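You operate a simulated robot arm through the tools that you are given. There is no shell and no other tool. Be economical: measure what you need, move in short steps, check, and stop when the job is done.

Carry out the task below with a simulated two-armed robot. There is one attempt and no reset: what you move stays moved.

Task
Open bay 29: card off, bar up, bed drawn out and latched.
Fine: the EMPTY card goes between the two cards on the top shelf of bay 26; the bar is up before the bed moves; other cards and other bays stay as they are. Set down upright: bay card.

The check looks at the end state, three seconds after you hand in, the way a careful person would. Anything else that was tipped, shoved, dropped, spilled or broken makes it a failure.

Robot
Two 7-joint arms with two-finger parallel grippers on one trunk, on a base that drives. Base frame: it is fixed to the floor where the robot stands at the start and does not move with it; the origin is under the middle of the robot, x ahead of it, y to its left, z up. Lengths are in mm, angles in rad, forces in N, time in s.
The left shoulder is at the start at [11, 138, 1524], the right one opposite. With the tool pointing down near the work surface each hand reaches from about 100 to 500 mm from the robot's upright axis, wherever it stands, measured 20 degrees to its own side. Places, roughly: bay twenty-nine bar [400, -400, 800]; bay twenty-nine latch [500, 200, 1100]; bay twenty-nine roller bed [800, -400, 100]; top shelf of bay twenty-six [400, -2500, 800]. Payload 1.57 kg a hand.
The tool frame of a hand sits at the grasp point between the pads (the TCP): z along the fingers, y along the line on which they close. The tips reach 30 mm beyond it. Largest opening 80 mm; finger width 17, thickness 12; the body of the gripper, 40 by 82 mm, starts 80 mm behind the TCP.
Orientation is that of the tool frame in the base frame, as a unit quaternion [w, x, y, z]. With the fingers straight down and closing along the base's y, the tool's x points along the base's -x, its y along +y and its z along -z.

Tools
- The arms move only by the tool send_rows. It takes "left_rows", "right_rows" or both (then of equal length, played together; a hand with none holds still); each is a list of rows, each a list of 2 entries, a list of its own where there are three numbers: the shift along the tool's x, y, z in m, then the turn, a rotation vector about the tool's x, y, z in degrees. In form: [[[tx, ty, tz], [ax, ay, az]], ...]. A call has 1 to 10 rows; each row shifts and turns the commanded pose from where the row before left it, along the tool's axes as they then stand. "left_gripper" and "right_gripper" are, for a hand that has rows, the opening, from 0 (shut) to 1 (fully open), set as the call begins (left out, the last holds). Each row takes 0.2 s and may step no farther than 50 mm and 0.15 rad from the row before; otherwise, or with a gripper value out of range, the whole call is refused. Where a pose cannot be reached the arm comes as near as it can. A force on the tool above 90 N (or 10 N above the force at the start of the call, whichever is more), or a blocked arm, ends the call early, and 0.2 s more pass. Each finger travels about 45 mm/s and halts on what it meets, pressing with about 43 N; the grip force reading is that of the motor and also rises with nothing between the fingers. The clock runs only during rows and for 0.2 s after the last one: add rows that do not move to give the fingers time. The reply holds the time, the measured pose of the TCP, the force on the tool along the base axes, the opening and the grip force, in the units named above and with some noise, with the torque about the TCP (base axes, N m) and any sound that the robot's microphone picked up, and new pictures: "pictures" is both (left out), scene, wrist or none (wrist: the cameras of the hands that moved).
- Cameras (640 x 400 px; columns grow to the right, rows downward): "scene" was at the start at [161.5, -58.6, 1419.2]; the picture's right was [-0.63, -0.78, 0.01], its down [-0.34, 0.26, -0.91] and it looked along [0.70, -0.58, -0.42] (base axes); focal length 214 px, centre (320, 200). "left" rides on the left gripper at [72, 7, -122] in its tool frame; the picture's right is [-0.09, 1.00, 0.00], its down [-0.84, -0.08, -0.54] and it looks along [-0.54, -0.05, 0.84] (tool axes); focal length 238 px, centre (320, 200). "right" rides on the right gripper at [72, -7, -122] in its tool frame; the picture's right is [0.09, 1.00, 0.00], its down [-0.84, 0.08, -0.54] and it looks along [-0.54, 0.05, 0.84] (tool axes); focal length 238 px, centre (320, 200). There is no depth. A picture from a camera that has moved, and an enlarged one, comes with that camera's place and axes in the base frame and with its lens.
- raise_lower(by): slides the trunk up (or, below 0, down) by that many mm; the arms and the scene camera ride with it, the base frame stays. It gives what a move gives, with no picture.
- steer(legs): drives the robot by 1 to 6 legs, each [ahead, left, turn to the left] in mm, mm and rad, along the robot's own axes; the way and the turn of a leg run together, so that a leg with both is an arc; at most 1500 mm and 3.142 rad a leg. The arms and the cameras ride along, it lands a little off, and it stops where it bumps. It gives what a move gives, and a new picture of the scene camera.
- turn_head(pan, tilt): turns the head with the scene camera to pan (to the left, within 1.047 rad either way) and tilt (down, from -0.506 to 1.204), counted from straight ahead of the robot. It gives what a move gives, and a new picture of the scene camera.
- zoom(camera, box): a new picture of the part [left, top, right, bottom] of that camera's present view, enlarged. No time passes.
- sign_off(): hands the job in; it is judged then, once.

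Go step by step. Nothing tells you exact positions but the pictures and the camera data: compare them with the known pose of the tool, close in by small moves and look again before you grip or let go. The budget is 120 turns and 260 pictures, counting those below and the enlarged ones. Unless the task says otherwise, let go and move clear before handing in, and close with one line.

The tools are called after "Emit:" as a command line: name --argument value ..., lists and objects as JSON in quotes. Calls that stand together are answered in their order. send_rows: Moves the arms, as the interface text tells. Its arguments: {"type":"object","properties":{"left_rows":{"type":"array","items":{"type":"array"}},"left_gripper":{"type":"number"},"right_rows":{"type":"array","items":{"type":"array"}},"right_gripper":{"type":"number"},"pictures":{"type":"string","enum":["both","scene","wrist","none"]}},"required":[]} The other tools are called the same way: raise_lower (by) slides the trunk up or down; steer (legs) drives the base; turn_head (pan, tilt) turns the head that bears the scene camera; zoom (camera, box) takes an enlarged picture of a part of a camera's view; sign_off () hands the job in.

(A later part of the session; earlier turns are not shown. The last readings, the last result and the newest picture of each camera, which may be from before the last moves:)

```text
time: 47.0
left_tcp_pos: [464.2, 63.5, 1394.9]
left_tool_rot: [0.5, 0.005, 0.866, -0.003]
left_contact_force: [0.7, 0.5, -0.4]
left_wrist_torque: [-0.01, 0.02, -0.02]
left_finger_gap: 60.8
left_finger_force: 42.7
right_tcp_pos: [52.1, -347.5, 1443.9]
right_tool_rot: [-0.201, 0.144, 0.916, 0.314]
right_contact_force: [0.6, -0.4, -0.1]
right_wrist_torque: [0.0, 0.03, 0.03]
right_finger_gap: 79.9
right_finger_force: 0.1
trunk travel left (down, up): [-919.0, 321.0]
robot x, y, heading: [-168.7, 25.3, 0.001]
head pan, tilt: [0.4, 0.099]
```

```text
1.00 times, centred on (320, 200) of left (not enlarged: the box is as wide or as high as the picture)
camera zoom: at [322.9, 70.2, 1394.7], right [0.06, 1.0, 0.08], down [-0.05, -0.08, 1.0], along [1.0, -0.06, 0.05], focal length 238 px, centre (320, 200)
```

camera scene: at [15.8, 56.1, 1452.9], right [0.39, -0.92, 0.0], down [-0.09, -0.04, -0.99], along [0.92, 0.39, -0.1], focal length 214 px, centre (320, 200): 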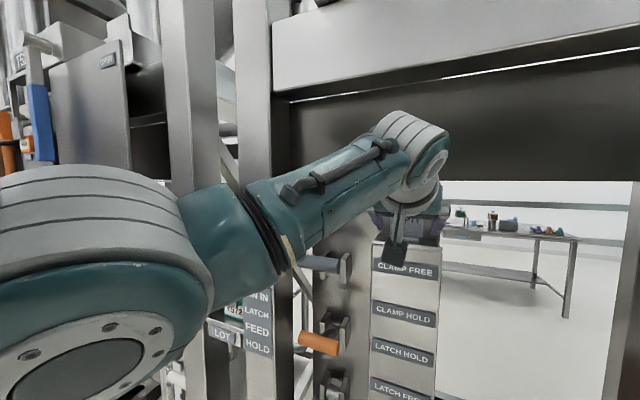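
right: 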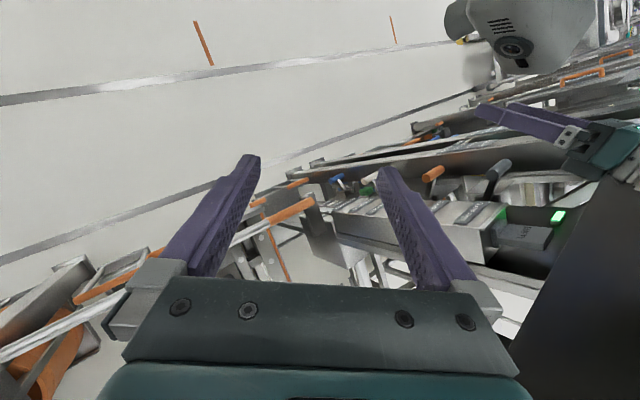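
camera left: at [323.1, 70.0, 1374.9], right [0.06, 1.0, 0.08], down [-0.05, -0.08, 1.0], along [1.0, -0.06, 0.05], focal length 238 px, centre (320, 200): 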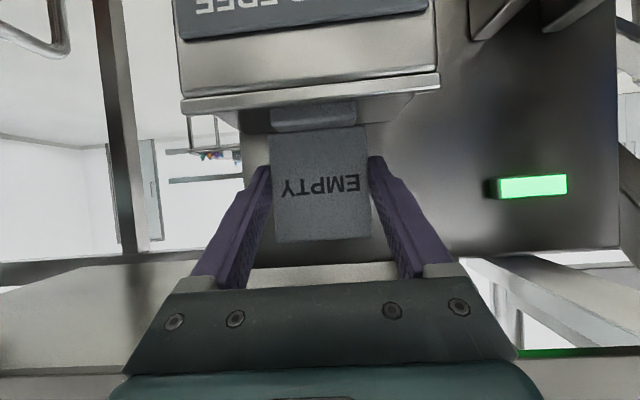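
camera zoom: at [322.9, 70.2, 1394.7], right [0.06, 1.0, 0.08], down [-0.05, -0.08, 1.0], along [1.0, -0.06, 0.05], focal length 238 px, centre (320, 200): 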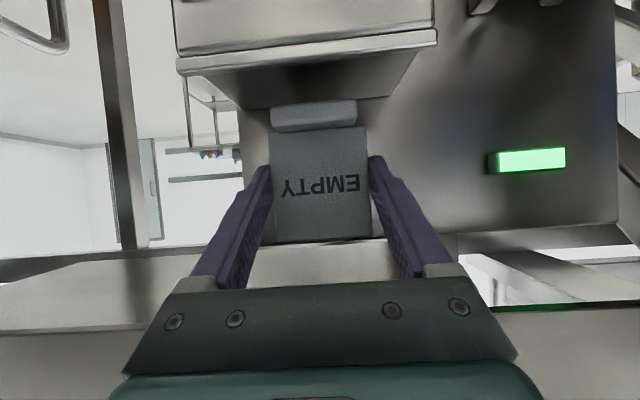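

The card is free. I back off, drive to bay 26 and look from there.

Emit:
steer --legs '[[-350, 0, 0], [0, -1400, 0], [0, -1190, 0]]'

Emit:
send_rows --left_rows '[[[0.02, 0, -0.034], [0, 0, 0]], [[0.02, 0, -0.034], [0, 0, 0]]]' --pictures "wrist"

Emit:
turn_head --pan -0.3 --tilt 0.6

```text
time: 61.5
left_tcp_pos: [133.3, -2534.2, 1394.7]
left_tool_rot: [0.5, -0.002, 0.866, 0.001]
left_contact_force: [-0.1, 0.0, -0.4]
left_wrist_torque: [0.01, 0.01, 0.0]
left_finger_gap: 61.1
left_finger_force: 43.0
right_tcp_pos: [-271.7, -2951.7, 1443.9]
right_tool_rot: [-0.205, 0.136, 0.917, 0.313]
right_contact_force: [-1.0, -0.5, 1.2]
right_wrist_torque: [0.0, 0.03, 0.01]
right_finger_gap: 79.8
right_finger_force: 0.1
trunk travel left (down, up): [-919.0, 321.0]
robot x, y, heading: [-500.9, -2587.2, 0.017]
head pan, tilt: [0.4, 0.099]
camera scene: at [-315.2, -2549.0, 1473.0], right [0.4, -0.91, 0.0], down [-0.09, -0.04, -0.99], along [0.91, 0.4, -0.1], focal length 214 px, centre (320, 200)
```

scene: 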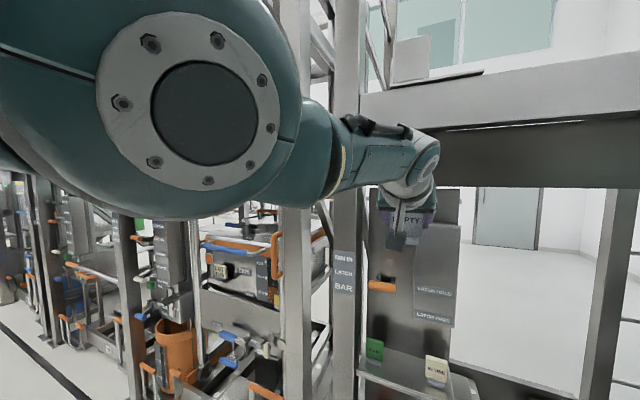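

```text
time: 62.1
left_tcp_pos: [53.5, -2534.4, 1392.3]
left_tool_rot: [0.498, -0.004, 0.867, 0.004]
left_contact_force: [1.0, 0.1, -0.6]
left_wrist_torque: [0.01, 0.04, 0.02]
left_finger_gap: 60.8
left_finger_force: 43.2
right_tcp_pos: [-271.4, -2951.9, 1444.3]
right_tool_rot: [-0.204, 0.136, 0.918, 0.313]
right_contact_force: [-1.3, -0.2, -0.2]
right_wrist_torque: [0.01, -0.04, 0.01]
right_finger_gap: 80.0
right_finger_force: 0.1
trunk travel left (down, up): [-919.0, 321.0]
robot x, y, heading: [-501.9, -2589.3, 0.014]
head pan, tilt: [0.4, 0.099]
camera left: at [-87.1, -2530.3, 1393.4], right [0.04, 1.0, 0.08], down [-0.05, -0.08, 1.0], along [1.0, -0.04, 0.04], focal length 238 px, centre (320, 200)
```

left: 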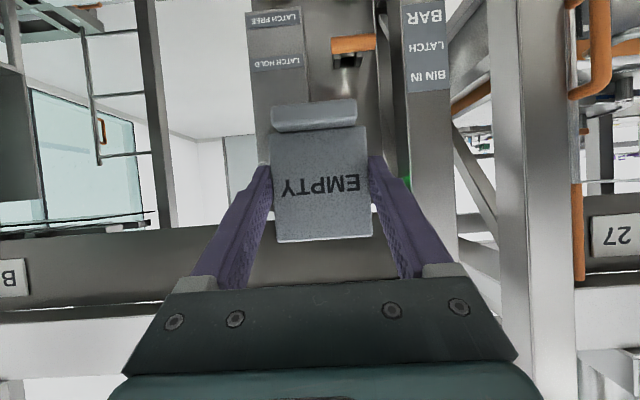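

```text
time: 63.2
left_tcp_pos: [55.4, -2536.7, 1393.0]
left_tool_rot: [0.5, -0.004, 0.866, 0.002]
left_contact_force: [1.0, 0.0, -1.1]
left_wrist_torque: [-0.01, -0.03, -0.01]
left_finger_gap: 61.0
left_finger_force: 42.9
right_tcp_pos: [-272.9, -2951.9, 1443.2]
right_tool_rot: [-0.204, 0.136, 0.918, 0.313]
right_contact_force: [0.7, 0.3, 0.4]
right_wrist_torque: [0.03, -0.01, 0.01]
right_finger_gap: 80.0
right_finger_force: 0.0
trunk travel left (down, up): [-919.0, 321.0]
robot x, y, heading: [-499.7, -2586.6, 0.021]
head pan, tilt: [-0.3, 0.6]
camera scene: at [-314.5, -2610.8, 1426.9], right [-0.28, -0.96, 0.0], down [-0.54, 0.16, -0.83], along [0.79, -0.23, -0.56], focal length 214 px, centre (320, 200)
```

scene: 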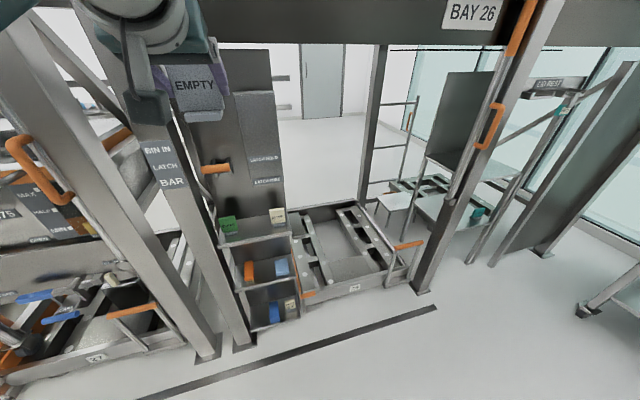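

Card held well. I lower the trunk in free space to bring the card near shelf height, then measure the shelf.

Emit:
raise_lower --by -470

Emit:
turn_head --pan -0.1 --tilt 0.2

Emit:
zoom --camera "left" --box '[0, 0, 640, 400]'

```text
refused: -470 is not a number from -400 to 400
```

```text
time: 64.1
left_tcp_pos: [56.3, -2536.1, 1393.8]
left_tool_rot: [0.5, -0.003, 0.866, 0.002]
left_contact_force: [-0.7, -0.4, -1.2]
left_wrist_torque: [0.01, 0.0, 0.0]
left_finger_gap: 61.1
left_finger_force: 43.2
right_tcp_pos: [-272.0, -2952.0, 1443.4]
right_tool_rot: [-0.204, 0.136, 0.918, 0.313]
right_contact_force: [0.8, -0.1, -0.3]
right_wrist_torque: [-0.04, 0.02, 0.01]
right_finger_gap: 79.8
right_finger_force: 0.0
trunk travel left (down, up): [-919.0, 321.0]
robot x, y, heading: [-499.7, -2587.3, 0.016]
head pan, tilt: [-0.099, 0.201]
camera scene: at [-306.5, -2593.9, 1463.5], right [-0.08, -1.0, 0.0], down [-0.2, 0.02, -0.98], along [0.98, -0.08, -0.2], focal length 214 px, centre (320, 200)
```

scene: 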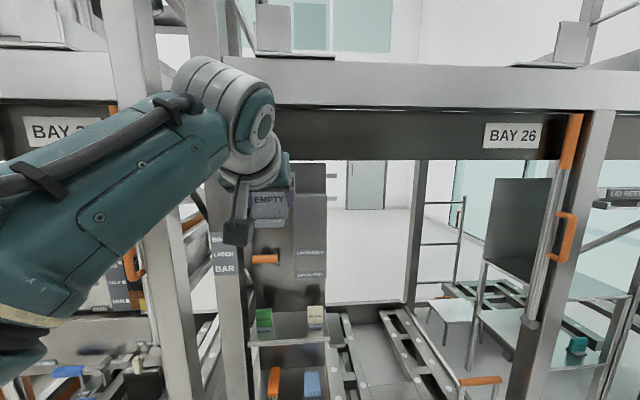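

```text
1.00 times, centred on (320, 200) of left (not enlarged: the box is as wide or as high as the picture)
camera zoom: at [-86.4, -2530.9, 1393.9], right [0.04, 1.0, 0.08], down [-0.05, -0.08, 1.0], along [1.0, -0.04, 0.05], focal length 238 px, centre (320, 200)
```

zoom: 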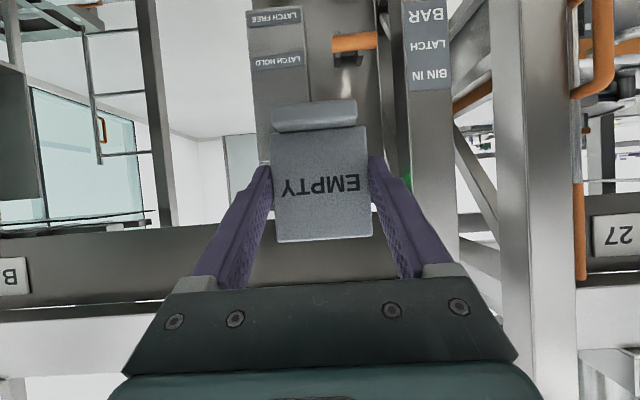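

I lower in two steps.

Emit:
raise_lower --by -390

Emit:
raise_lower --by -60

Emit:
turn_head --pan -0.1 --tilt 0.25

Emit:
zoom --camera "left" --box '[0, 0, 640, 400]'

```text
time: 67.8
left_tcp_pos: [54.9, -2535.7, 1004.0]
left_tool_rot: [0.5, -0.004, 0.866, 0.002]
left_contact_force: [0.3, -0.8, -1.3]
left_wrist_torque: [0.01, 0.04, -0.02]
left_finger_gap: 61.0
left_finger_force: 43.0
right_tcp_pos: [-271.4, -2952.2, 1053.8]
right_tool_rot: [-0.205, 0.136, 0.918, 0.313]
right_contact_force: [-0.3, 0.6, 0.7]
right_wrist_torque: [0.03, 0.02, -0.01]
right_finger_gap: 80.2
right_finger_force: 0.1
trunk travel left (down, up): [-529.0, 711.0]
robot x, y, heading: [-501.5, -2586.1, 0.018]
head pan, tilt: [-0.099, 0.201]
```

```text
time: 68.8
left_tcp_pos: [54.2, -2536.6, 943.6]
left_tool_rot: [0.5, -0.003, 0.866, 0.002]
left_contact_force: [1.0, 0.2, -0.3]
left_wrist_torque: [0.03, 0.06, -0.01]
left_finger_gap: 60.9
left_finger_force: 43.2
right_tcp_pos: [-271.8, -2952.5, 994.0]
right_tool_rot: [-0.204, 0.136, 0.918, 0.313]
right_contact_force: [-0.8, 0.6, -0.1]
right_wrist_torque: [-0.01, -0.02, 0.02]
right_finger_gap: 80.1
right_finger_force: 0.1
trunk travel left (down, up): [-469.0, 771.0]
robot x, y, heading: [-500.2, -2586.4, 0.017]
head pan, tilt: [-0.099, 0.201]
```

```text
time: 69.5
left_tcp_pos: [53.9, -2535.8, 944.4]
left_tool_rot: [0.5, -0.003, 0.866, 0.002]
left_contact_force: [-0.4, -0.2, -0.4]
left_wrist_torque: [0.01, 0.01, 0.02]
left_finger_gap: 60.9
left_finger_force: 42.9
right_tcp_pos: [-271.4, -2951.3, 992.9]
right_tool_rot: [-0.204, 0.137, 0.917, 0.313]
right_contact_force: [0.3, -0.2, -0.3]
right_wrist_torque: [0.02, 0.03, 0.02]
right_finger_gap: 79.9
right_finger_force: 0.2
trunk travel left (down, up): [-469.0, 771.0]
robot x, y, heading: [-505.3, -2588.7, 0.016]
head pan, tilt: [-0.099, 0.25]
camera scene: at [-306.4, -2593.9, 1009.0], right [-0.08, -1.0, 0.0], down [-0.25, 0.02, -0.97], along [0.97, -0.08, -0.25], focal length 214 px, centre (320, 200)
```

scene: 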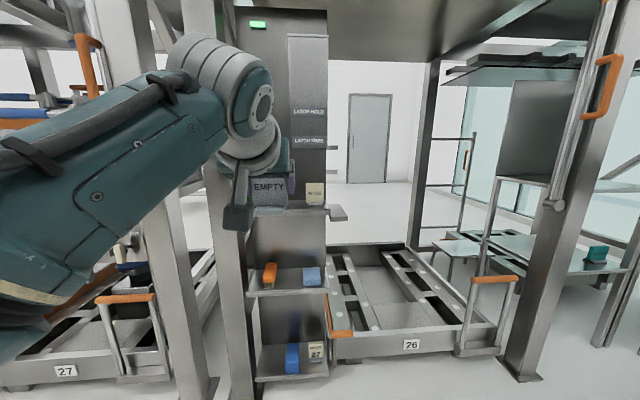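

```text
1.00 times, centred on (320, 200) of left (not enlarged: the box is as wide or as high as the picture)
camera zoom: at [-86.7, -2530.9, 943.9], right [0.04, 1.0, 0.08], down [-0.05, -0.08, 1.0], along [1.0, -0.04, 0.05], focal length 238 px, centre (320, 200)
```

zoom: 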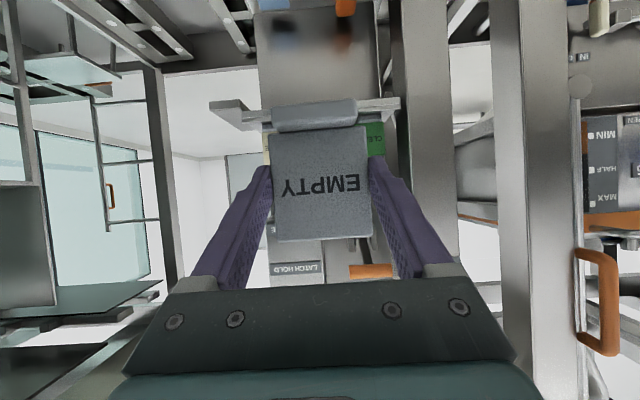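

The midpoint between the cards is y≈-2536 and the shelf about z≈798, x from 360. I lower to about 35 mm clearance and drive in 300 mm.

Emit:
raise_lower --by -52

Emit:
steer --legs '[[290, 0, -0.016]]'

Emit:
zoom --camera "left" --box '[0, 0, 640, 400]'

Emit:
zoom --camera "scene" --box '[200, 120, 420, 260]'

```text
time: 70.4
left_tcp_pos: [54.3, -2536.5, 893.6]
left_tool_rot: [0.5, -0.002, 0.866, 0.001]
left_contact_force: [0.2, -0.3, -1.5]
left_wrist_torque: [0.01, 0.05, -0.06]
left_finger_gap: 61.1
left_finger_force: 42.4
right_tcp_pos: [-271.9, -2950.1, 942.6]
right_tool_rot: [-0.205, 0.137, 0.917, 0.312]
right_contact_force: [-0.3, 0.1, -1.1]
right_wrist_torque: [0.0, 0.01, 0.02]
right_finger_gap: 80.0
right_finger_force: 0.0
trunk travel left (down, up): [-417.0, 823.0]
robot x, y, heading: [-498.1, -2586.8, 0.018]
head pan, tilt: [-0.099, 0.25]
```

```text
time: 72.4
left_tcp_pos: [345.4, -2541.7, 892.1]
left_tool_rot: [0.5, 0.004, 0.866, -0.002]
left_contact_force: [0.4, -0.3, -0.9]
left_wrist_torque: [0.0, 0.04, 0.02]
left_finger_gap: 60.9
left_finger_force: 42.4
right_tcp_pos: [14.2, -2950.9, 941.5]
right_tool_rot: [-0.201, 0.143, 0.917, 0.315]
right_contact_force: [-0.7, 0.3, 0.1]
right_wrist_torque: [0.01, 0.02, 0.0]
right_finger_gap: 80.0
right_finger_force: 0.1
trunk travel left (down, up): [-417.0, 823.0]
robot x, y, heading: [-211.1, -2582.3, 0.003]
head pan, tilt: [-0.099, 0.25]
camera scene: at [-15.8, -2593.7, 957.1], right [-0.1, -1.0, 0.0], down [-0.25, 0.02, -0.97], along [0.96, -0.09, -0.25], focal length 214 px, centre (320, 200)
```

scene: 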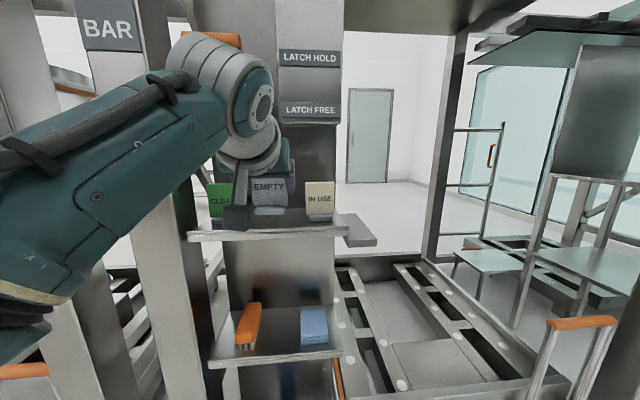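

```text
1.00 times, centred on (320, 200) of left (not enlarged: the box is as wide or as high as the picture)
camera zoom: at [204.7, -2533.8, 892.0], right [0.05, 1.0, 0.08], down [-0.05, -0.08, 1.0], along [1.0, -0.06, 0.05], focal length 238 px, centre (320, 200)
```

zoom: 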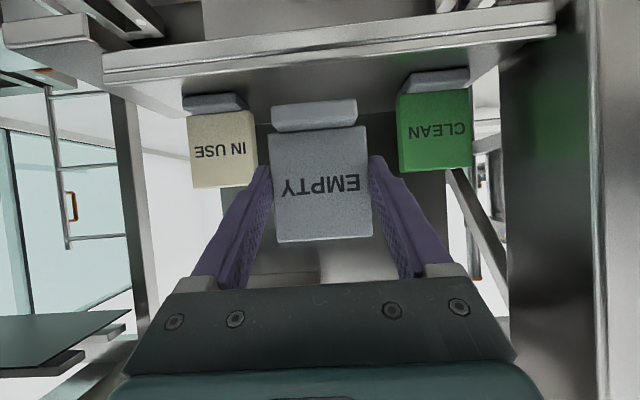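

```text
2.86 times, centred on (310, 190) of scene
camera zoom: at [-15.8, -2593.7, 957.1], right [-0.1, -1.0, 0.0], down [-0.25, 0.02, -0.97], along [0.96, -0.09, -0.25], focal length 613 px, centre (349, 229)
```

zoom: 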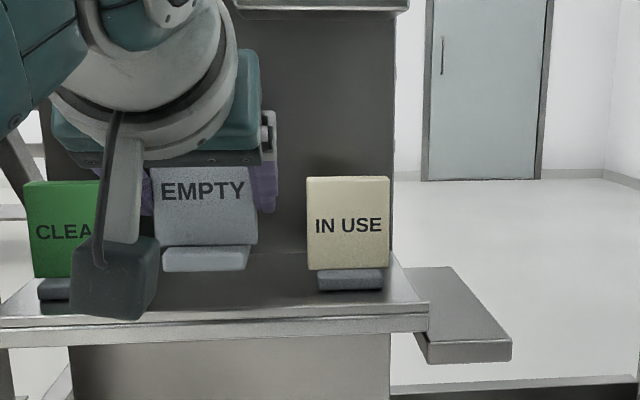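

Aligned midway. I advance 70 mm over the shelf, then lower by the trunk.

Emit:
send_rows --left_rows '[[[-0.0117, 0, 0.0202], [0, 0, 0]], [[-0.0117, 0, 0.0202], [0, 0, 0]], [[-0.0117, 0, 0.0202], [0, 0, 0]], [[0, 0, 0], [0, 0, 0]]]' --pictures "wrist"

Emit:
raise_lower --by -28

Emit:
zoom --camera "left" --box '[0, 0, 640, 400]'

Emit:
zoom --camera "scene" --box '[200, 120, 380, 260]'

```text
time: 73.4
left_tcp_pos: [415.8, -2542.5, 892.4]
left_tool_rot: [0.5, 0.003, 0.866, -0.002]
left_contact_force: [-0.4, 0.4, -1.5]
left_wrist_torque: [0.0, 0.02, 0.01]
left_finger_gap: 60.9
left_finger_force: 43.1
right_tcp_pos: [12.7, -2952.0, 941.0]
right_tool_rot: [-0.203, 0.142, 0.917, 0.314]
right_contact_force: [0.3, 0.4, 1.1]
right_wrist_torque: [-0.01, -0.01, 0.02]
right_finger_gap: 80.1
right_finger_force: 0.0
trunk travel left (down, up): [-417.0, 823.0]
robot x, y, heading: [-210.1, -2586.8, 0.012]
head pan, tilt: [-0.099, 0.25]
camera left: at [275.3, -2534.8, 892.2], right [0.05, 1.0, 0.08], down [-0.05, -0.08, 1.0], along [1.0, -0.06, 0.05], focal length 238 px, centre (320, 200)
```

left: 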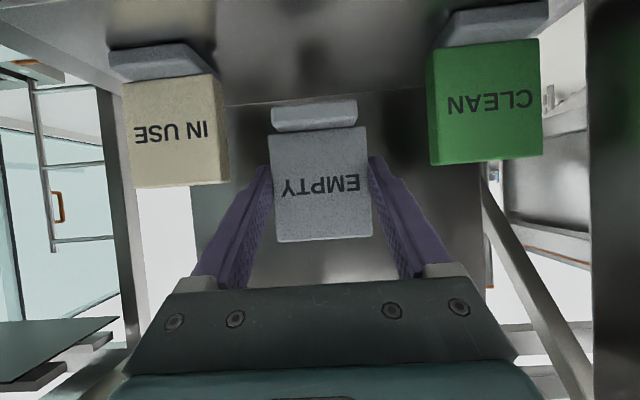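

```text
time: 74.1
left_tcp_pos: [417.8, -2541.5, 864.3]
left_tool_rot: [0.501, 0.003, 0.866, -0.002]
left_contact_force: [0.8, 0.0, -0.8]
left_wrist_torque: [0.01, 0.0, 0.01]
left_finger_gap: 61.1
left_finger_force: 43.4
right_tcp_pos: [15.0, -2951.5, 913.5]
right_tool_rot: [-0.202, 0.142, 0.917, 0.313]
right_contact_force: [0.9, 0.5, -0.6]
right_wrist_torque: [0.03, -0.03, -0.01]
right_finger_gap: 79.9
right_finger_force: 0.2
trunk travel left (down, up): [-389.0, 851.0]
robot x, y, heading: [-207.4, -2583.5, 0.002]
head pan, tilt: [-0.099, 0.25]
```

```text
1.00 times, centred on (320, 200) of left (not enlarged: the box is as wide or as high as the picture)
camera zoom: at [275.5, -2534.8, 864.1], right [0.05, 1.0, 0.08], down [-0.05, -0.08, 1.0], along [1.0, -0.06, 0.05], focal length 238 px, centre (320, 200)
```

zoom: 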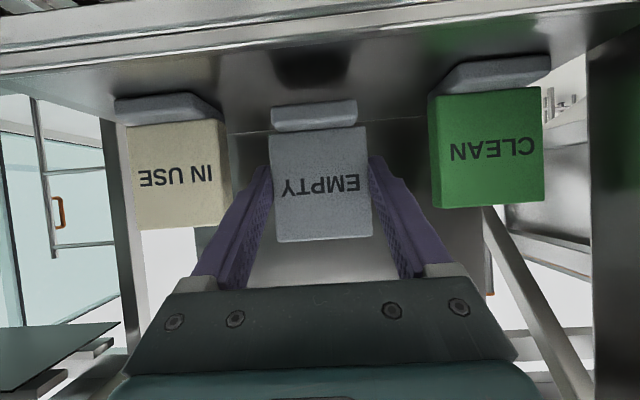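

```text
2.86 times, centred on (290, 190) of scene
camera zoom: at [-15.9, -2593.8, 929.0], right [-0.1, -1.0, 0.0], down [-0.25, 0.02, -0.97], along [0.96, -0.09, -0.25], focal length 613 px, centre (406, 229)
```

zoom: 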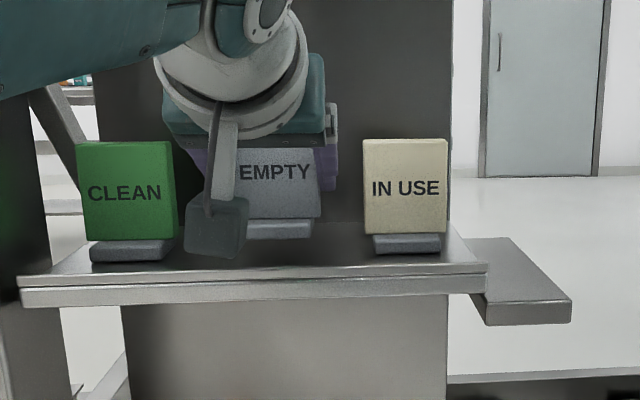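

About 14 mm remain. I lower in small steps watching force.

Emit:
raise_lower --by -8

Emit:
raise_lower --by -3

Emit:
zoom --camera "scene" --box '[200, 120, 380, 260]'

```text
time: 74.7
left_tcp_pos: [417.6, -2541.6, 856.1]
left_tool_rot: [0.5, 0.003, 0.866, -0.002]
left_contact_force: [0.8, -0.8, -0.6]
left_wrist_torque: [-0.01, 0.03, 0.0]
left_finger_gap: 61.1
left_finger_force: 43.4
right_tcp_pos: [14.3, -2951.3, 905.3]
right_tool_rot: [-0.202, 0.143, 0.917, 0.314]
right_contact_force: [-0.1, -0.2, -0.6]
right_wrist_torque: [0.03, 0.01, 0.0]
right_finger_gap: 80.1
right_finger_force: 0.0
trunk travel left (down, up): [-381.0, 859.0]
robot x, y, heading: [-205.2, -2584.8, 0.006]
head pan, tilt: [-0.099, 0.25]
```

```text
time: 75.2
left_tcp_pos: [417.2, -2542.7, 852.9]
left_tool_rot: [0.501, 0.003, 0.866, -0.001]
left_contact_force: [-0.7, 0.5, -0.3]
left_wrist_torque: [0.03, 0.0, -0.01]
left_finger_gap: 61.1
left_finger_force: 43.5
right_tcp_pos: [13.9, -2952.2, 901.9]
right_tool_rot: [-0.202, 0.142, 0.917, 0.314]
right_contact_force: [0.1, -0.3, 0.3]
right_wrist_torque: [0.04, -0.02, 0.01]
right_finger_gap: 79.8
right_finger_force: 0.1
trunk travel left (down, up): [-378.0, 862.0]
robot x, y, heading: [-210.2, -2584.5, 0.007]
head pan, tilt: [-0.099, 0.25]
```

```text
2.86 times, centred on (290, 190) of scene
camera zoom: at [-16.0, -2593.7, 918.0], right [-0.1, -1.0, 0.0], down [-0.25, 0.02, -0.97], along [0.96, -0.09, -0.25], focal length 613 px, centre (406, 229)
```

zoom: 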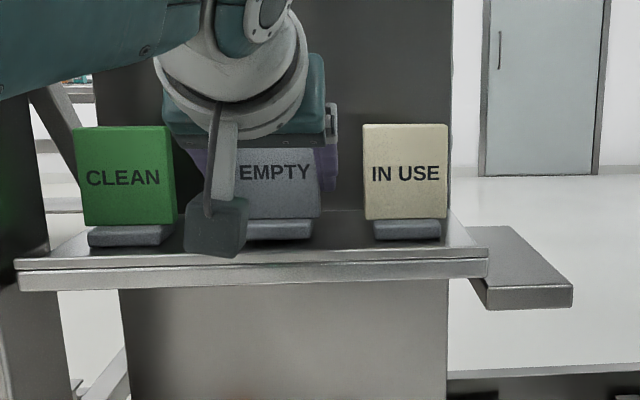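

Emit:
raise_lower --by -2

Emit:
raise_lower --by -1.5

Emit:
zoom --camera "scene" --box '[240, 160, 340, 220]'

```text
time: 75.7
left_tcp_pos: [418.2, -2541.4, 850.8]
left_tool_rot: [0.5, 0.003, 0.866, -0.001]
left_contact_force: [0.4, 0.0, 0.0]
left_wrist_torque: [-0.03, 0.02, -0.02]
left_finger_gap: 61.0
left_finger_force: 43.1
right_tcp_pos: [13.0, -2951.8, 900.6]
right_tool_rot: [-0.202, 0.142, 0.917, 0.314]
right_contact_force: [-0.5, -0.3, 0.5]
right_wrist_torque: [0.02, 0.0, 0.03]
right_finger_gap: 80.2
right_finger_force: 0.0
trunk travel left (down, up): [-376.0, 864.0]
robot x, y, heading: [-207.2, -2583.2, 0.003]
head pan, tilt: [-0.099, 0.25]
```

```text
time: 76.2
left_tcp_pos: [417.0, -2541.5, 849.7]
left_tool_rot: [0.5, 0.003, 0.866, -0.001]
left_contact_force: [-0.9, 0.3, 0.5]
left_wrist_torque: [-0.07, 0.02, -0.02]
left_finger_gap: 60.8
left_finger_force: 42.5
right_tcp_pos: [13.4, -2951.3, 898.8]
right_tool_rot: [-0.202, 0.143, 0.916, 0.315]
right_contact_force: [-0.3, 0.1, -0.3]
right_wrist_torque: [0.02, 0.0, -0.01]
right_finger_gap: 79.9
right_finger_force: 0.1
trunk travel left (down, up): [-375.0, 865.0]
robot x, y, heading: [-205.8, -2583.1, 0.002]
head pan, tilt: [-0.099, 0.25]
```

```text
6.40 times, centred on (290, 190) of scene
camera zoom: at [-15.9, -2593.7, 914.6], right [-0.1, -1.0, 0.0], down [-0.25, 0.02, -0.97], along [0.96, -0.09, -0.25], focal length 1373 px, centre (512, 264)
```

zoom: 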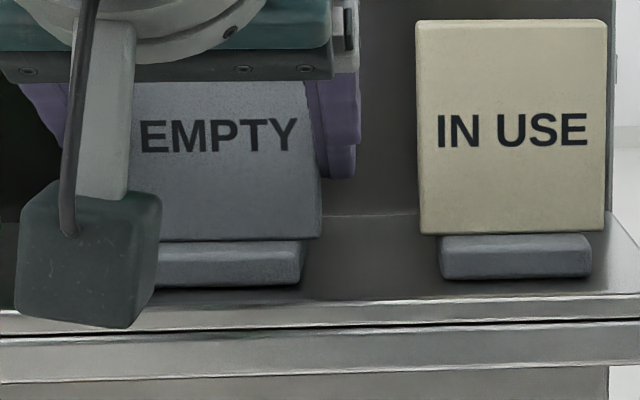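

Emit:
raise_lower --by -1.5

Emit:
zoom --camera "left" --box '[220, 60, 420, 200]'

```text
time: 76.8
left_tcp_pos: [417.9, -2543.2, 849.8]
left_tool_rot: [0.502, 0.003, 0.865, -0.002]
left_contact_force: [-3.2, 0.1, 9.6]
left_wrist_torque: [-0.07, 0.27, -0.03]
left_finger_gap: 61.2
left_finger_force: 43.0
right_tcp_pos: [14.1, -2951.3, 897.5]
right_tool_rot: [-0.203, 0.142, 0.916, 0.314]
right_contact_force: [-0.6, -0.8, -0.1]
right_wrist_torque: [0.02, 0.03, 0.01]
right_finger_gap: 79.7
right_finger_force: 0.1
trunk travel left (down, up): [-373.0, 867.0]
robot x, y, heading: [-210.3, -2589.4, 0.006]
head pan, tilt: [-0.099, 0.25]
```

```text
2.86 times, centred on (320, 130) of left
camera zoom: at [276.2, -2534.8, 849.6], right [0.05, 1.0, 0.08], down [-0.06, -0.08, 1.0], along [1.0, -0.06, 0.05], focal length 681 px, centre (320, 400)
```

zoom: 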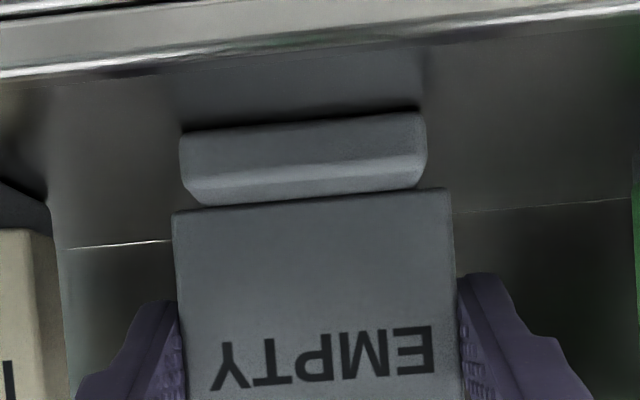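

Contact felt (10 N): the card stands on the shelf. I open the fingers to 72 mm.

Emit:
send_rows --left_rows '[[[0, 0, 0], [0, 0, 0]], [[0, 0, 0], [0, 0, 0]], [[0, 0, 0], [0, 0, 0]]]' --left_gripper 0.9 --pictures "wrist"

```text
time: 77.6
left_tcp_pos: [417.6, -2542.0, 847.9]
left_tool_rot: [0.5, 0.002, 0.866, -0.001]
left_contact_force: [0.3, -0.6, 0.2]
left_wrist_torque: [0.0, -0.01, 0.0]
left_finger_gap: 72.2
left_finger_force: 0.1
right_tcp_pos: [15.0, -2952.3, 897.9]
right_tool_rot: [-0.202, 0.142, 0.916, 0.315]
right_contact_force: [0.5, 0.0, 0.8]
right_wrist_torque: [0.01, 0.0, 0.0]
right_finger_gap: 80.1
right_finger_force: 0.1
trunk travel left (down, up): [-373.0, 867.0]
robot x, y, heading: [-210.9, -2586.2, 0.003]
head pan, tilt: [-0.099, 0.25]
camera left: at [275.4, -2534.7, 848.1], right [0.05, 1.0, 0.08], down [-0.05, -0.08, 1.0], along [1.0, -0.06, 0.05], focal length 238 px, centre (320, 200)
```

left: 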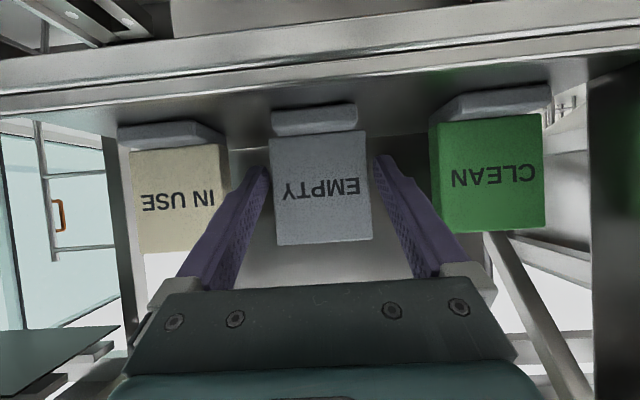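

Emit:
send_rows --left_rows '[[[0.01, 0, -0.0173], [0, 0, 0]], [[0.02, 0, -0.0346], [0, 0, 0]], [[0.02, 0, -0.0346], [0, 0, 0]], [[0, 0, 0], [0, 0, 0]]]' --pictures "both"

```text
time: 78.6
left_tcp_pos: [316.4, -2538.9, 848.5]
left_tool_rot: [0.5, 0.002, 0.866, -0.001]
left_contact_force: [-0.4, 1.1, 0.4]
left_wrist_torque: [-0.01, 0.02, -0.04]
left_finger_gap: 71.8
left_finger_force: 0.1
right_tcp_pos: [14.5, -2952.3, 897.8]
right_tool_rot: [-0.202, 0.142, 0.917, 0.313]
right_contact_force: [-0.1, -0.4, 0.6]
right_wrist_torque: [0.04, -0.01, -0.01]
right_finger_gap: 80.1
right_finger_force: 0.1
trunk travel left (down, up): [-373.0, 867.0]
robot x, y, heading: [-211.8, -2587.9, 0.007]
head pan, tilt: [-0.099, 0.25]
camera scene: at [-15.6, -2593.6, 913.1], right [-0.1, -1.0, 0.0], down [-0.25, 0.02, -0.97], along [0.96, -0.09, -0.25], focal length 214 px, centre (320, 200)
camera left: at [176.0, -2532.0, 847.8], right [0.05, 1.0, 0.08], down [-0.05, -0.08, 1.0], along [1.0, -0.06, 0.05], focal length 238 px, centre (320, 200)
```

scene: 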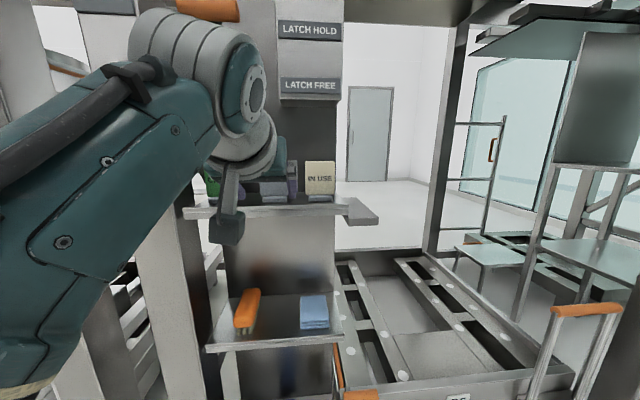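
left: 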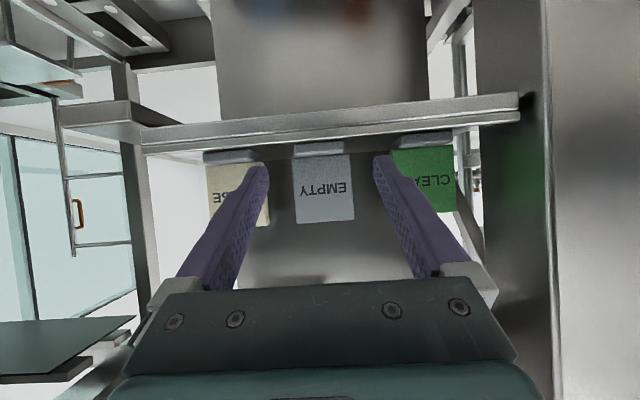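

The card stands between CLEAN and IN USE. I back out and return to bay 29 to study the bar and bed from a low viewpoint.

Emit:
steer --legs '[[-350, 0, 0], [0, 1200, 0], [0, 1000, 0]]'

Emit:
turn_head --pan 0.0 --tilt 0.35

```text
time: 91.3
left_tcp_pos: [-48.6, -319.4, 848.7]
left_tool_rot: [0.5, -0.002, 0.866, 0.001]
left_contact_force: [0.6, 0.1, -0.8]
left_wrist_torque: [0.0, -0.02, 0.0]
left_finger_gap: 72.0
left_finger_force: 0.0
right_tcp_pos: [-348.6, -735.2, 897.4]
right_tool_rot: [-0.203, 0.137, 0.917, 0.314]
right_contact_force: [-0.8, 0.0, -0.1]
right_wrist_torque: [0.01, 0.01, -0.03]
right_finger_gap: 79.9
right_finger_force: 0.1
trunk travel left (down, up): [-373.0, 867.0]
robot x, y, heading: [-577.9, -370.7, 0.009]
head pan, tilt: [-0.099, 0.25]
camera scene: at [-381.5, -377.9, 913.0], right [-0.08, -1.0, 0.0], down [-0.25, 0.02, -0.97], along [0.97, -0.08, -0.25], focal length 214 px, centre (320, 200)
```

scene: 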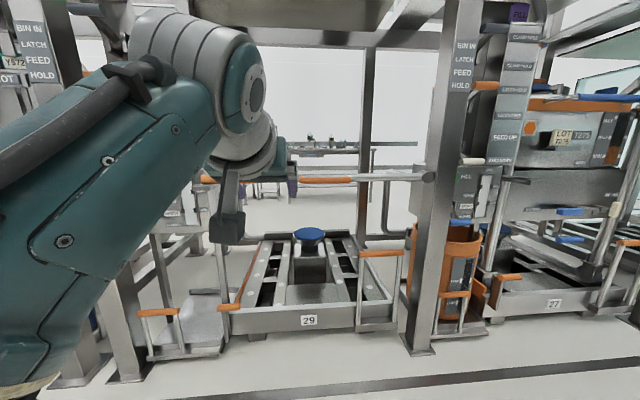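

```text
time: 92.0
left_tcp_pos: [-48.5, -320.1, 848.6]
left_tool_rot: [0.5, -0.002, 0.866, 0.002]
left_contact_force: [0.3, 0.4, 0.6]
left_wrist_torque: [-0.01, 0.02, -0.02]
left_finger_gap: 72.0
left_finger_force: 0.1
right_tcp_pos: [-347.5, -735.9, 896.8]
right_tool_rot: [-0.204, 0.137, 0.917, 0.313]
right_contact_force: [0.5, 0.1, -0.5]
right_wrist_torque: [0.02, 0.01, 0.02]
right_finger_gap: 80.0
right_finger_force: 0.1
trunk travel left (down, up): [-373.0, 867.0]
robot x, y, heading: [-574.2, -371.1, 0.013]
head pan, tilt: [0.0, 0.351]
camera scene: at [-381.4, -368.8, 903.6], right [0.01, -1.0, 0.0], down [-0.34, 0.0, -0.94], along [0.94, 0.01, -0.34], focal length 214 px, centre (320, 200)
```

scene: 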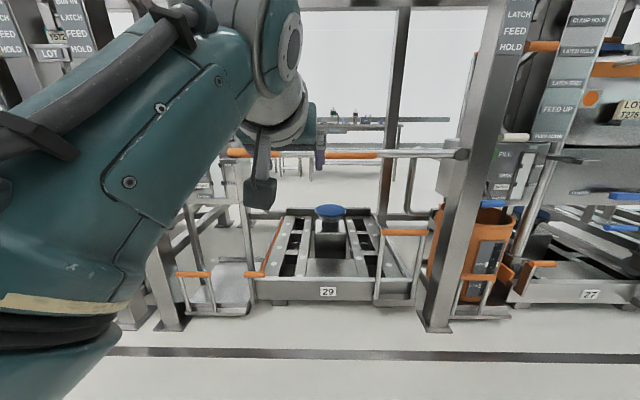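

Emit:
zoom --camera "scene" --box '[170, 180, 450, 340]'

Emit:
zoom --camera "scene" --box '[220, 120, 480, 260]'

Emit:
zoom --camera "left" --box '[0, 0, 640, 400]'

```text
2.29 times, centred on (310, 260) of scene
camera zoom: at [-381.4, -368.8, 903.6], right [0.01, -1.0, 0.0], down [-0.34, 0.0, -0.94], along [0.94, 0.01, -0.34], focal length 490 px, centre (343, 63)
```

zoom: 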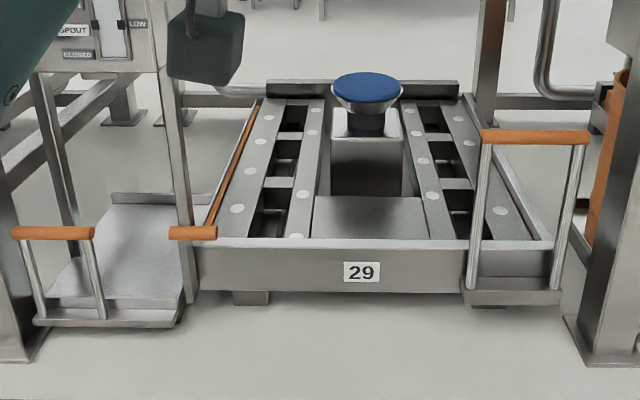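

```text
2.46 times, centred on (350, 190) of scene
camera zoom: at [-381.4, -368.8, 903.6], right [0.01, -1.0, 0.0], down [-0.34, 0.0, -0.94], along [0.94, 0.01, -0.34], focal length 528 px, centre (246, 225)
```

zoom: 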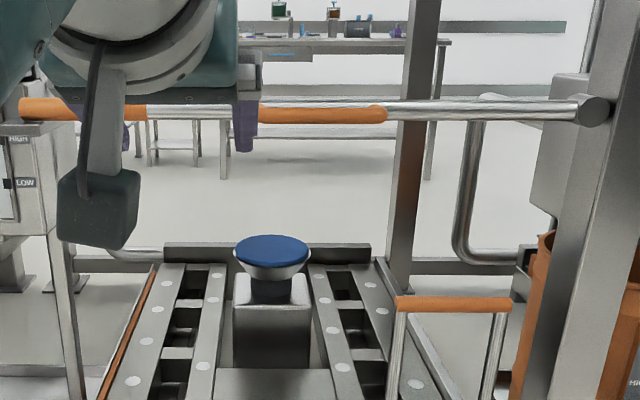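

```text
1.00 times, centred on (320, 200) of left (not enlarged: the box is as wide or as high as the picture)
camera zoom: at [-190.2, -314.4, 847.8], right [0.04, 1.0, 0.08], down [-0.05, -0.08, 1.0], along [1.0, -0.05, 0.05], focal length 238 px, centre (320, 200)
```

zoom: 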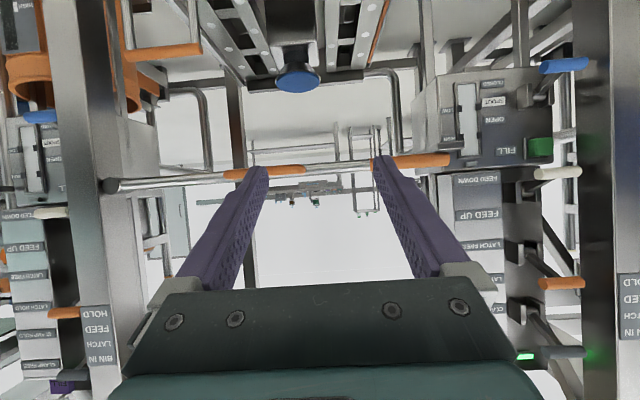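

Estimates: bar at x≈365, z≈803, pivot at y≈-840, free grip end y≈-45; a loop handle on its middle (y≈-380…-550) stands off towards me. I plan to grip that loop with the left hand pointing forward, closing vertically, and swing it round. First I turn the hand.

Emit:
send_rows --left_rows '[[[0, 0, 0], [0, -7.5, 0]], [[0, 0, 0], [0, -7.5, 0]], [[0, 0, 0], [0, -7.5, 0]], [[0, 0, 0], [0, -7.5, 0]], [[0, 0, 0], [0, 0, -8.2]], [[0, 0, 0], [0, 0, -8.2]], [[0, 0, 0], [0, 0, -8.2]], [[0, 0, 0], [0, 0, -8.2]], [[0, 0, 0], [0, 0, -8.2]], [[0, 0, 0], [0, 0, -8.2]]]' --left_gripper 1.0 --pictures "none"

Emit:
send_rows --left_rows '[[[0, 0, 0], [0, 0, -8.2]], [[0, 0, 0], [0, 0, -8.2]], [[0, 0, 0], [0, 0, -8.2]], [[0, 0, 0], [0, 0, -8.2]], [[0, 0, 0], [0, 0, -8.0]]]' --pictures "both"

```text
time: 94.4
left_tcp_pos: [-43.1, -289.6, 838.2]
left_tool_rot: [0.662, -0.276, 0.649, -0.254]
left_contact_force: [-0.3, 0.1, 0.5]
left_wrist_torque: [0.0, -0.03, -0.01]
left_finger_gap: 80.0
left_finger_force: 0.0
right_tcp_pos: [-347.9, -734.1, 897.2]
right_tool_rot: [-0.204, 0.137, 0.917, 0.313]
right_contact_force: [-0.8, 0.3, -0.8]
right_wrist_torque: [0.0, 0.02, -0.01]
right_finger_gap: 79.9
right_finger_force: 0.0
trunk travel left (down, up): [-373.0, 867.0]
robot x, y, heading: [-576.4, -370.8, 0.014]
head pan, tilt: [0.0, 0.351]
stopped in row 10 (left hand): the arm was blocked; the commanded pose is now the measured one
```

```text
time: 95.8
left_tcp_pos: [-39.6, -261.2, 829.2]
left_tool_rot: [0.558, -0.469, 0.524, -0.44]
left_contact_force: [-0.6, 0.0, -0.4]
left_wrist_torque: [-0.01, 0.03, -0.01]
left_finger_gap: 79.8
left_finger_force: 0.0
right_tcp_pos: [-346.9, -735.7, 896.9]
right_tool_rot: [-0.204, 0.137, 0.917, 0.313]
right_contact_force: [-0.7, 0.1, 0.1]
right_wrist_torque: [0.03, 0.01, 0.03]
right_finger_gap: 79.8
right_finger_force: 0.1
trunk travel left (down, up): [-373.0, 867.0]
robot x, y, heading: [-575.2, -372.7, 0.015]
head pan, tilt: [0.0, 0.351]
stopped in row 5 (left hand): the arm was blocked; the commanded pose is now the measured one
camera scene: at [-381.4, -368.5, 903.6], right [0.01, -1.0, 0.0], down [-0.34, 0.0, -0.94], along [0.94, 0.01, -0.34], focal length 214 px, centre (320, 200)
camera left: at [-157.2, -339.1, 810.2], right [-0.01, 0.26, -0.97], down [-0.59, 0.78, 0.21], along [0.8, 0.57, 0.15], focal length 238 px, centre (320, 200)
```

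scene: 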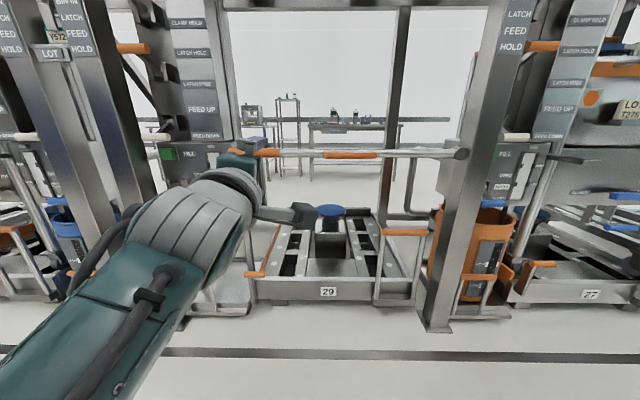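
left: 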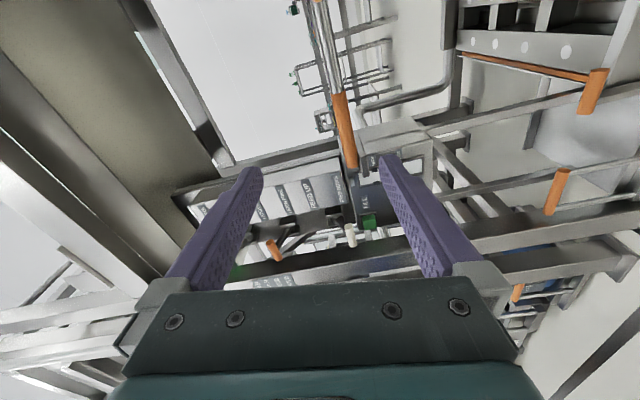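

The roll came to about -80°, which is enough because I'll cage the loop loosely rather than clamp it. I drive in front of the bar's loop.

Emit:
steer --legs '[[0, -365, -0.015], [200, 0, 0]]'

Emit:
turn_head --pan 0.1 --tilt 0.3

Emit:
zoom --camera "left" --box '[0, 0, 640, 400]'

```text
time: 99.3
left_tcp_pos: [166.8, -624.9, 829.7]
left_tool_rot: [0.556, -0.467, 0.526, -0.443]
left_contact_force: [0.5, -0.2, 0.2]
left_wrist_torque: [0.03, 0.0, 0.0]
left_finger_gap: 80.0
left_finger_force: 0.1
right_tcp_pos: [-144.7, -1096.9, 897.9]
right_tool_rot: [-0.202, 0.142, 0.917, 0.314]
right_contact_force: [0.0, -0.2, -0.4]
right_wrist_torque: [-0.02, -0.02, 0.0]
right_finger_gap: 80.1
right_finger_force: 0.1
trunk travel left (down, up): [-373.0, 867.0]
robot x, y, heading: [-369.0, -727.6, 0.007]
head pan, tilt: [0.0, 0.351]
camera scene: at [-174.4, -728.6, 903.6], right [0.01, -1.0, 0.0], down [-0.34, 0.0, -0.94], along [0.94, 0.01, -0.34], focal length 214 px, centre (320, 200)
```

scene: 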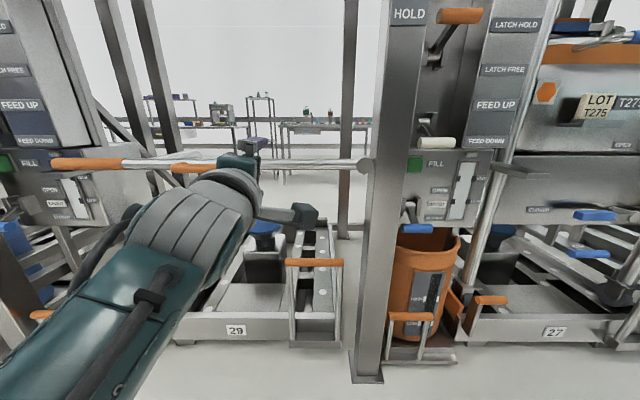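

```text
time: 100.0
left_tcp_pos: [167.4, -622.5, 828.1]
left_tool_rot: [0.557, -0.467, 0.526, -0.441]
left_contact_force: [-0.2, -0.1, -0.8]
left_wrist_torque: [-0.01, -0.01, -0.02]
left_finger_gap: 80.0
left_finger_force: 0.0
right_tcp_pos: [-142.4, -1095.6, 896.7]
right_tool_rot: [-0.203, 0.141, 0.917, 0.314]
right_contact_force: [-0.4, -0.3, 0.2]
right_wrist_torque: [0.02, 0.02, -0.05]
right_finger_gap: 80.1
right_finger_force: 0.0
trunk travel left (down, up): [-373.0, 867.0]
robot x, y, heading: [-368.1, -735.5, 0.002]
head pan, tilt: [0.099, 0.3]
camera scene: at [-175.0, -719.4, 908.3], right [0.1, -0.99, 0.0], down [-0.29, -0.03, -0.96], along [0.95, 0.1, -0.3], focal length 214 px, centre (320, 200)
```

scene: 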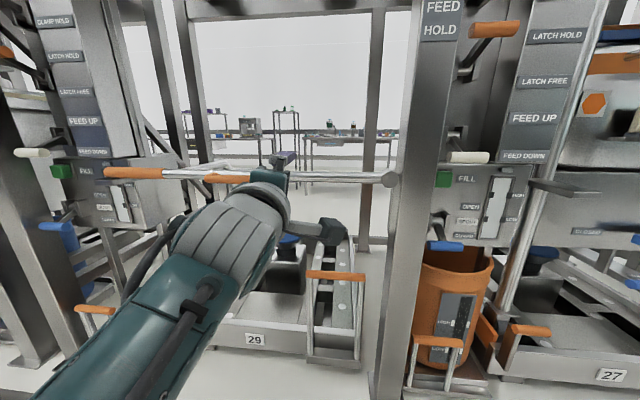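

```text
1.00 times, centred on (320, 200) of left (not enlarged: the box is as wide or as high as the picture)
camera zoom: at [49.7, -700.3, 809.4], right [-0.01, 0.26, -0.96], down [-0.59, 0.78, 0.22], along [0.81, 0.57, 0.15], focal length 238 px, centre (320, 200)
```

zoom: 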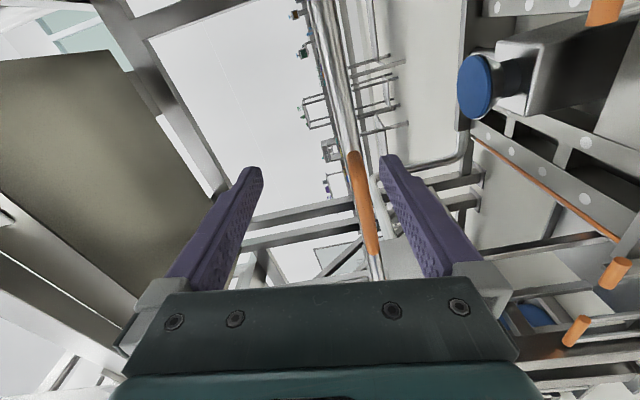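

The loop lies at about x≈312, y from -385 to -575, z≈801. I move the hand across to y≈-470, z≈801 before going in.

Emit:
send_rows --left_rows '[[[-0.0366, 0.0136, 0.002], [0, 0, 0]], [[-0.0366, 0.0136, 0.002], [0, 0, 0]], [[-0.0366, 0.0136, 0.002], [0, 0, 0]], [[-0.0366, 0.0136, 0.002], [0, 0, 0]], [[0, 0, 0], [0, 0, 0]]]' --pictures "both"

```text
time: 101.2
left_tcp_pos: [168.0, -470.4, 800.2]
left_tool_rot: [0.556, -0.468, 0.525, -0.443]
left_contact_force: [0.2, 0.6, 0.1]
left_wrist_torque: [0.0, 0.0, 0.01]
left_finger_gap: 80.0
left_finger_force: 0.1
right_tcp_pos: [-144.3, -1095.9, 897.1]
right_tool_rot: [-0.202, 0.141, 0.917, 0.313]
right_contact_force: [0.5, 0.2, 0.9]
right_wrist_torque: [-0.01, 0.01, 0.0]
right_finger_gap: 80.2
right_finger_force: 0.0
trunk travel left (down, up): [-373.0, 867.0]
robot x, y, heading: [-373.4, -728.1, 0.005]
head pan, tilt: [0.099, 0.3]
camera scene: at [-175.0, -719.8, 908.3], right [0.11, -0.99, 0.0], down [-0.29, -0.03, -0.96], along [0.95, 0.1, -0.3], focal length 214 px, centre (320, 200)
camera left: at [49.4, -547.7, 781.1], right [0.0, 0.26, -0.97], down [-0.59, 0.78, 0.21], along [0.81, 0.57, 0.15], focal length 238 px, centre (320, 200)
```

scene: 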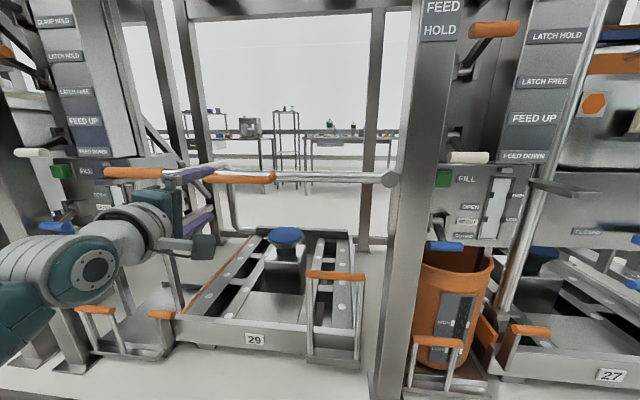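
left: 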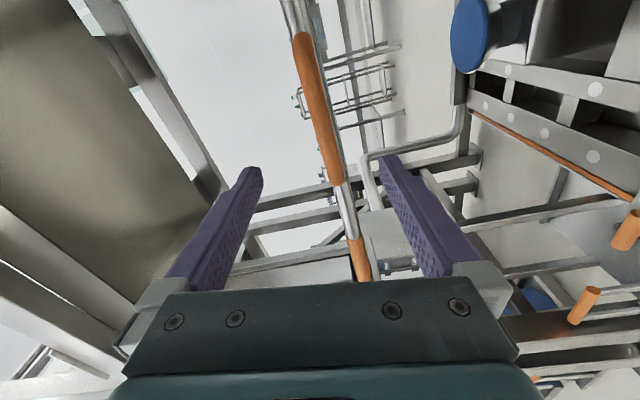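

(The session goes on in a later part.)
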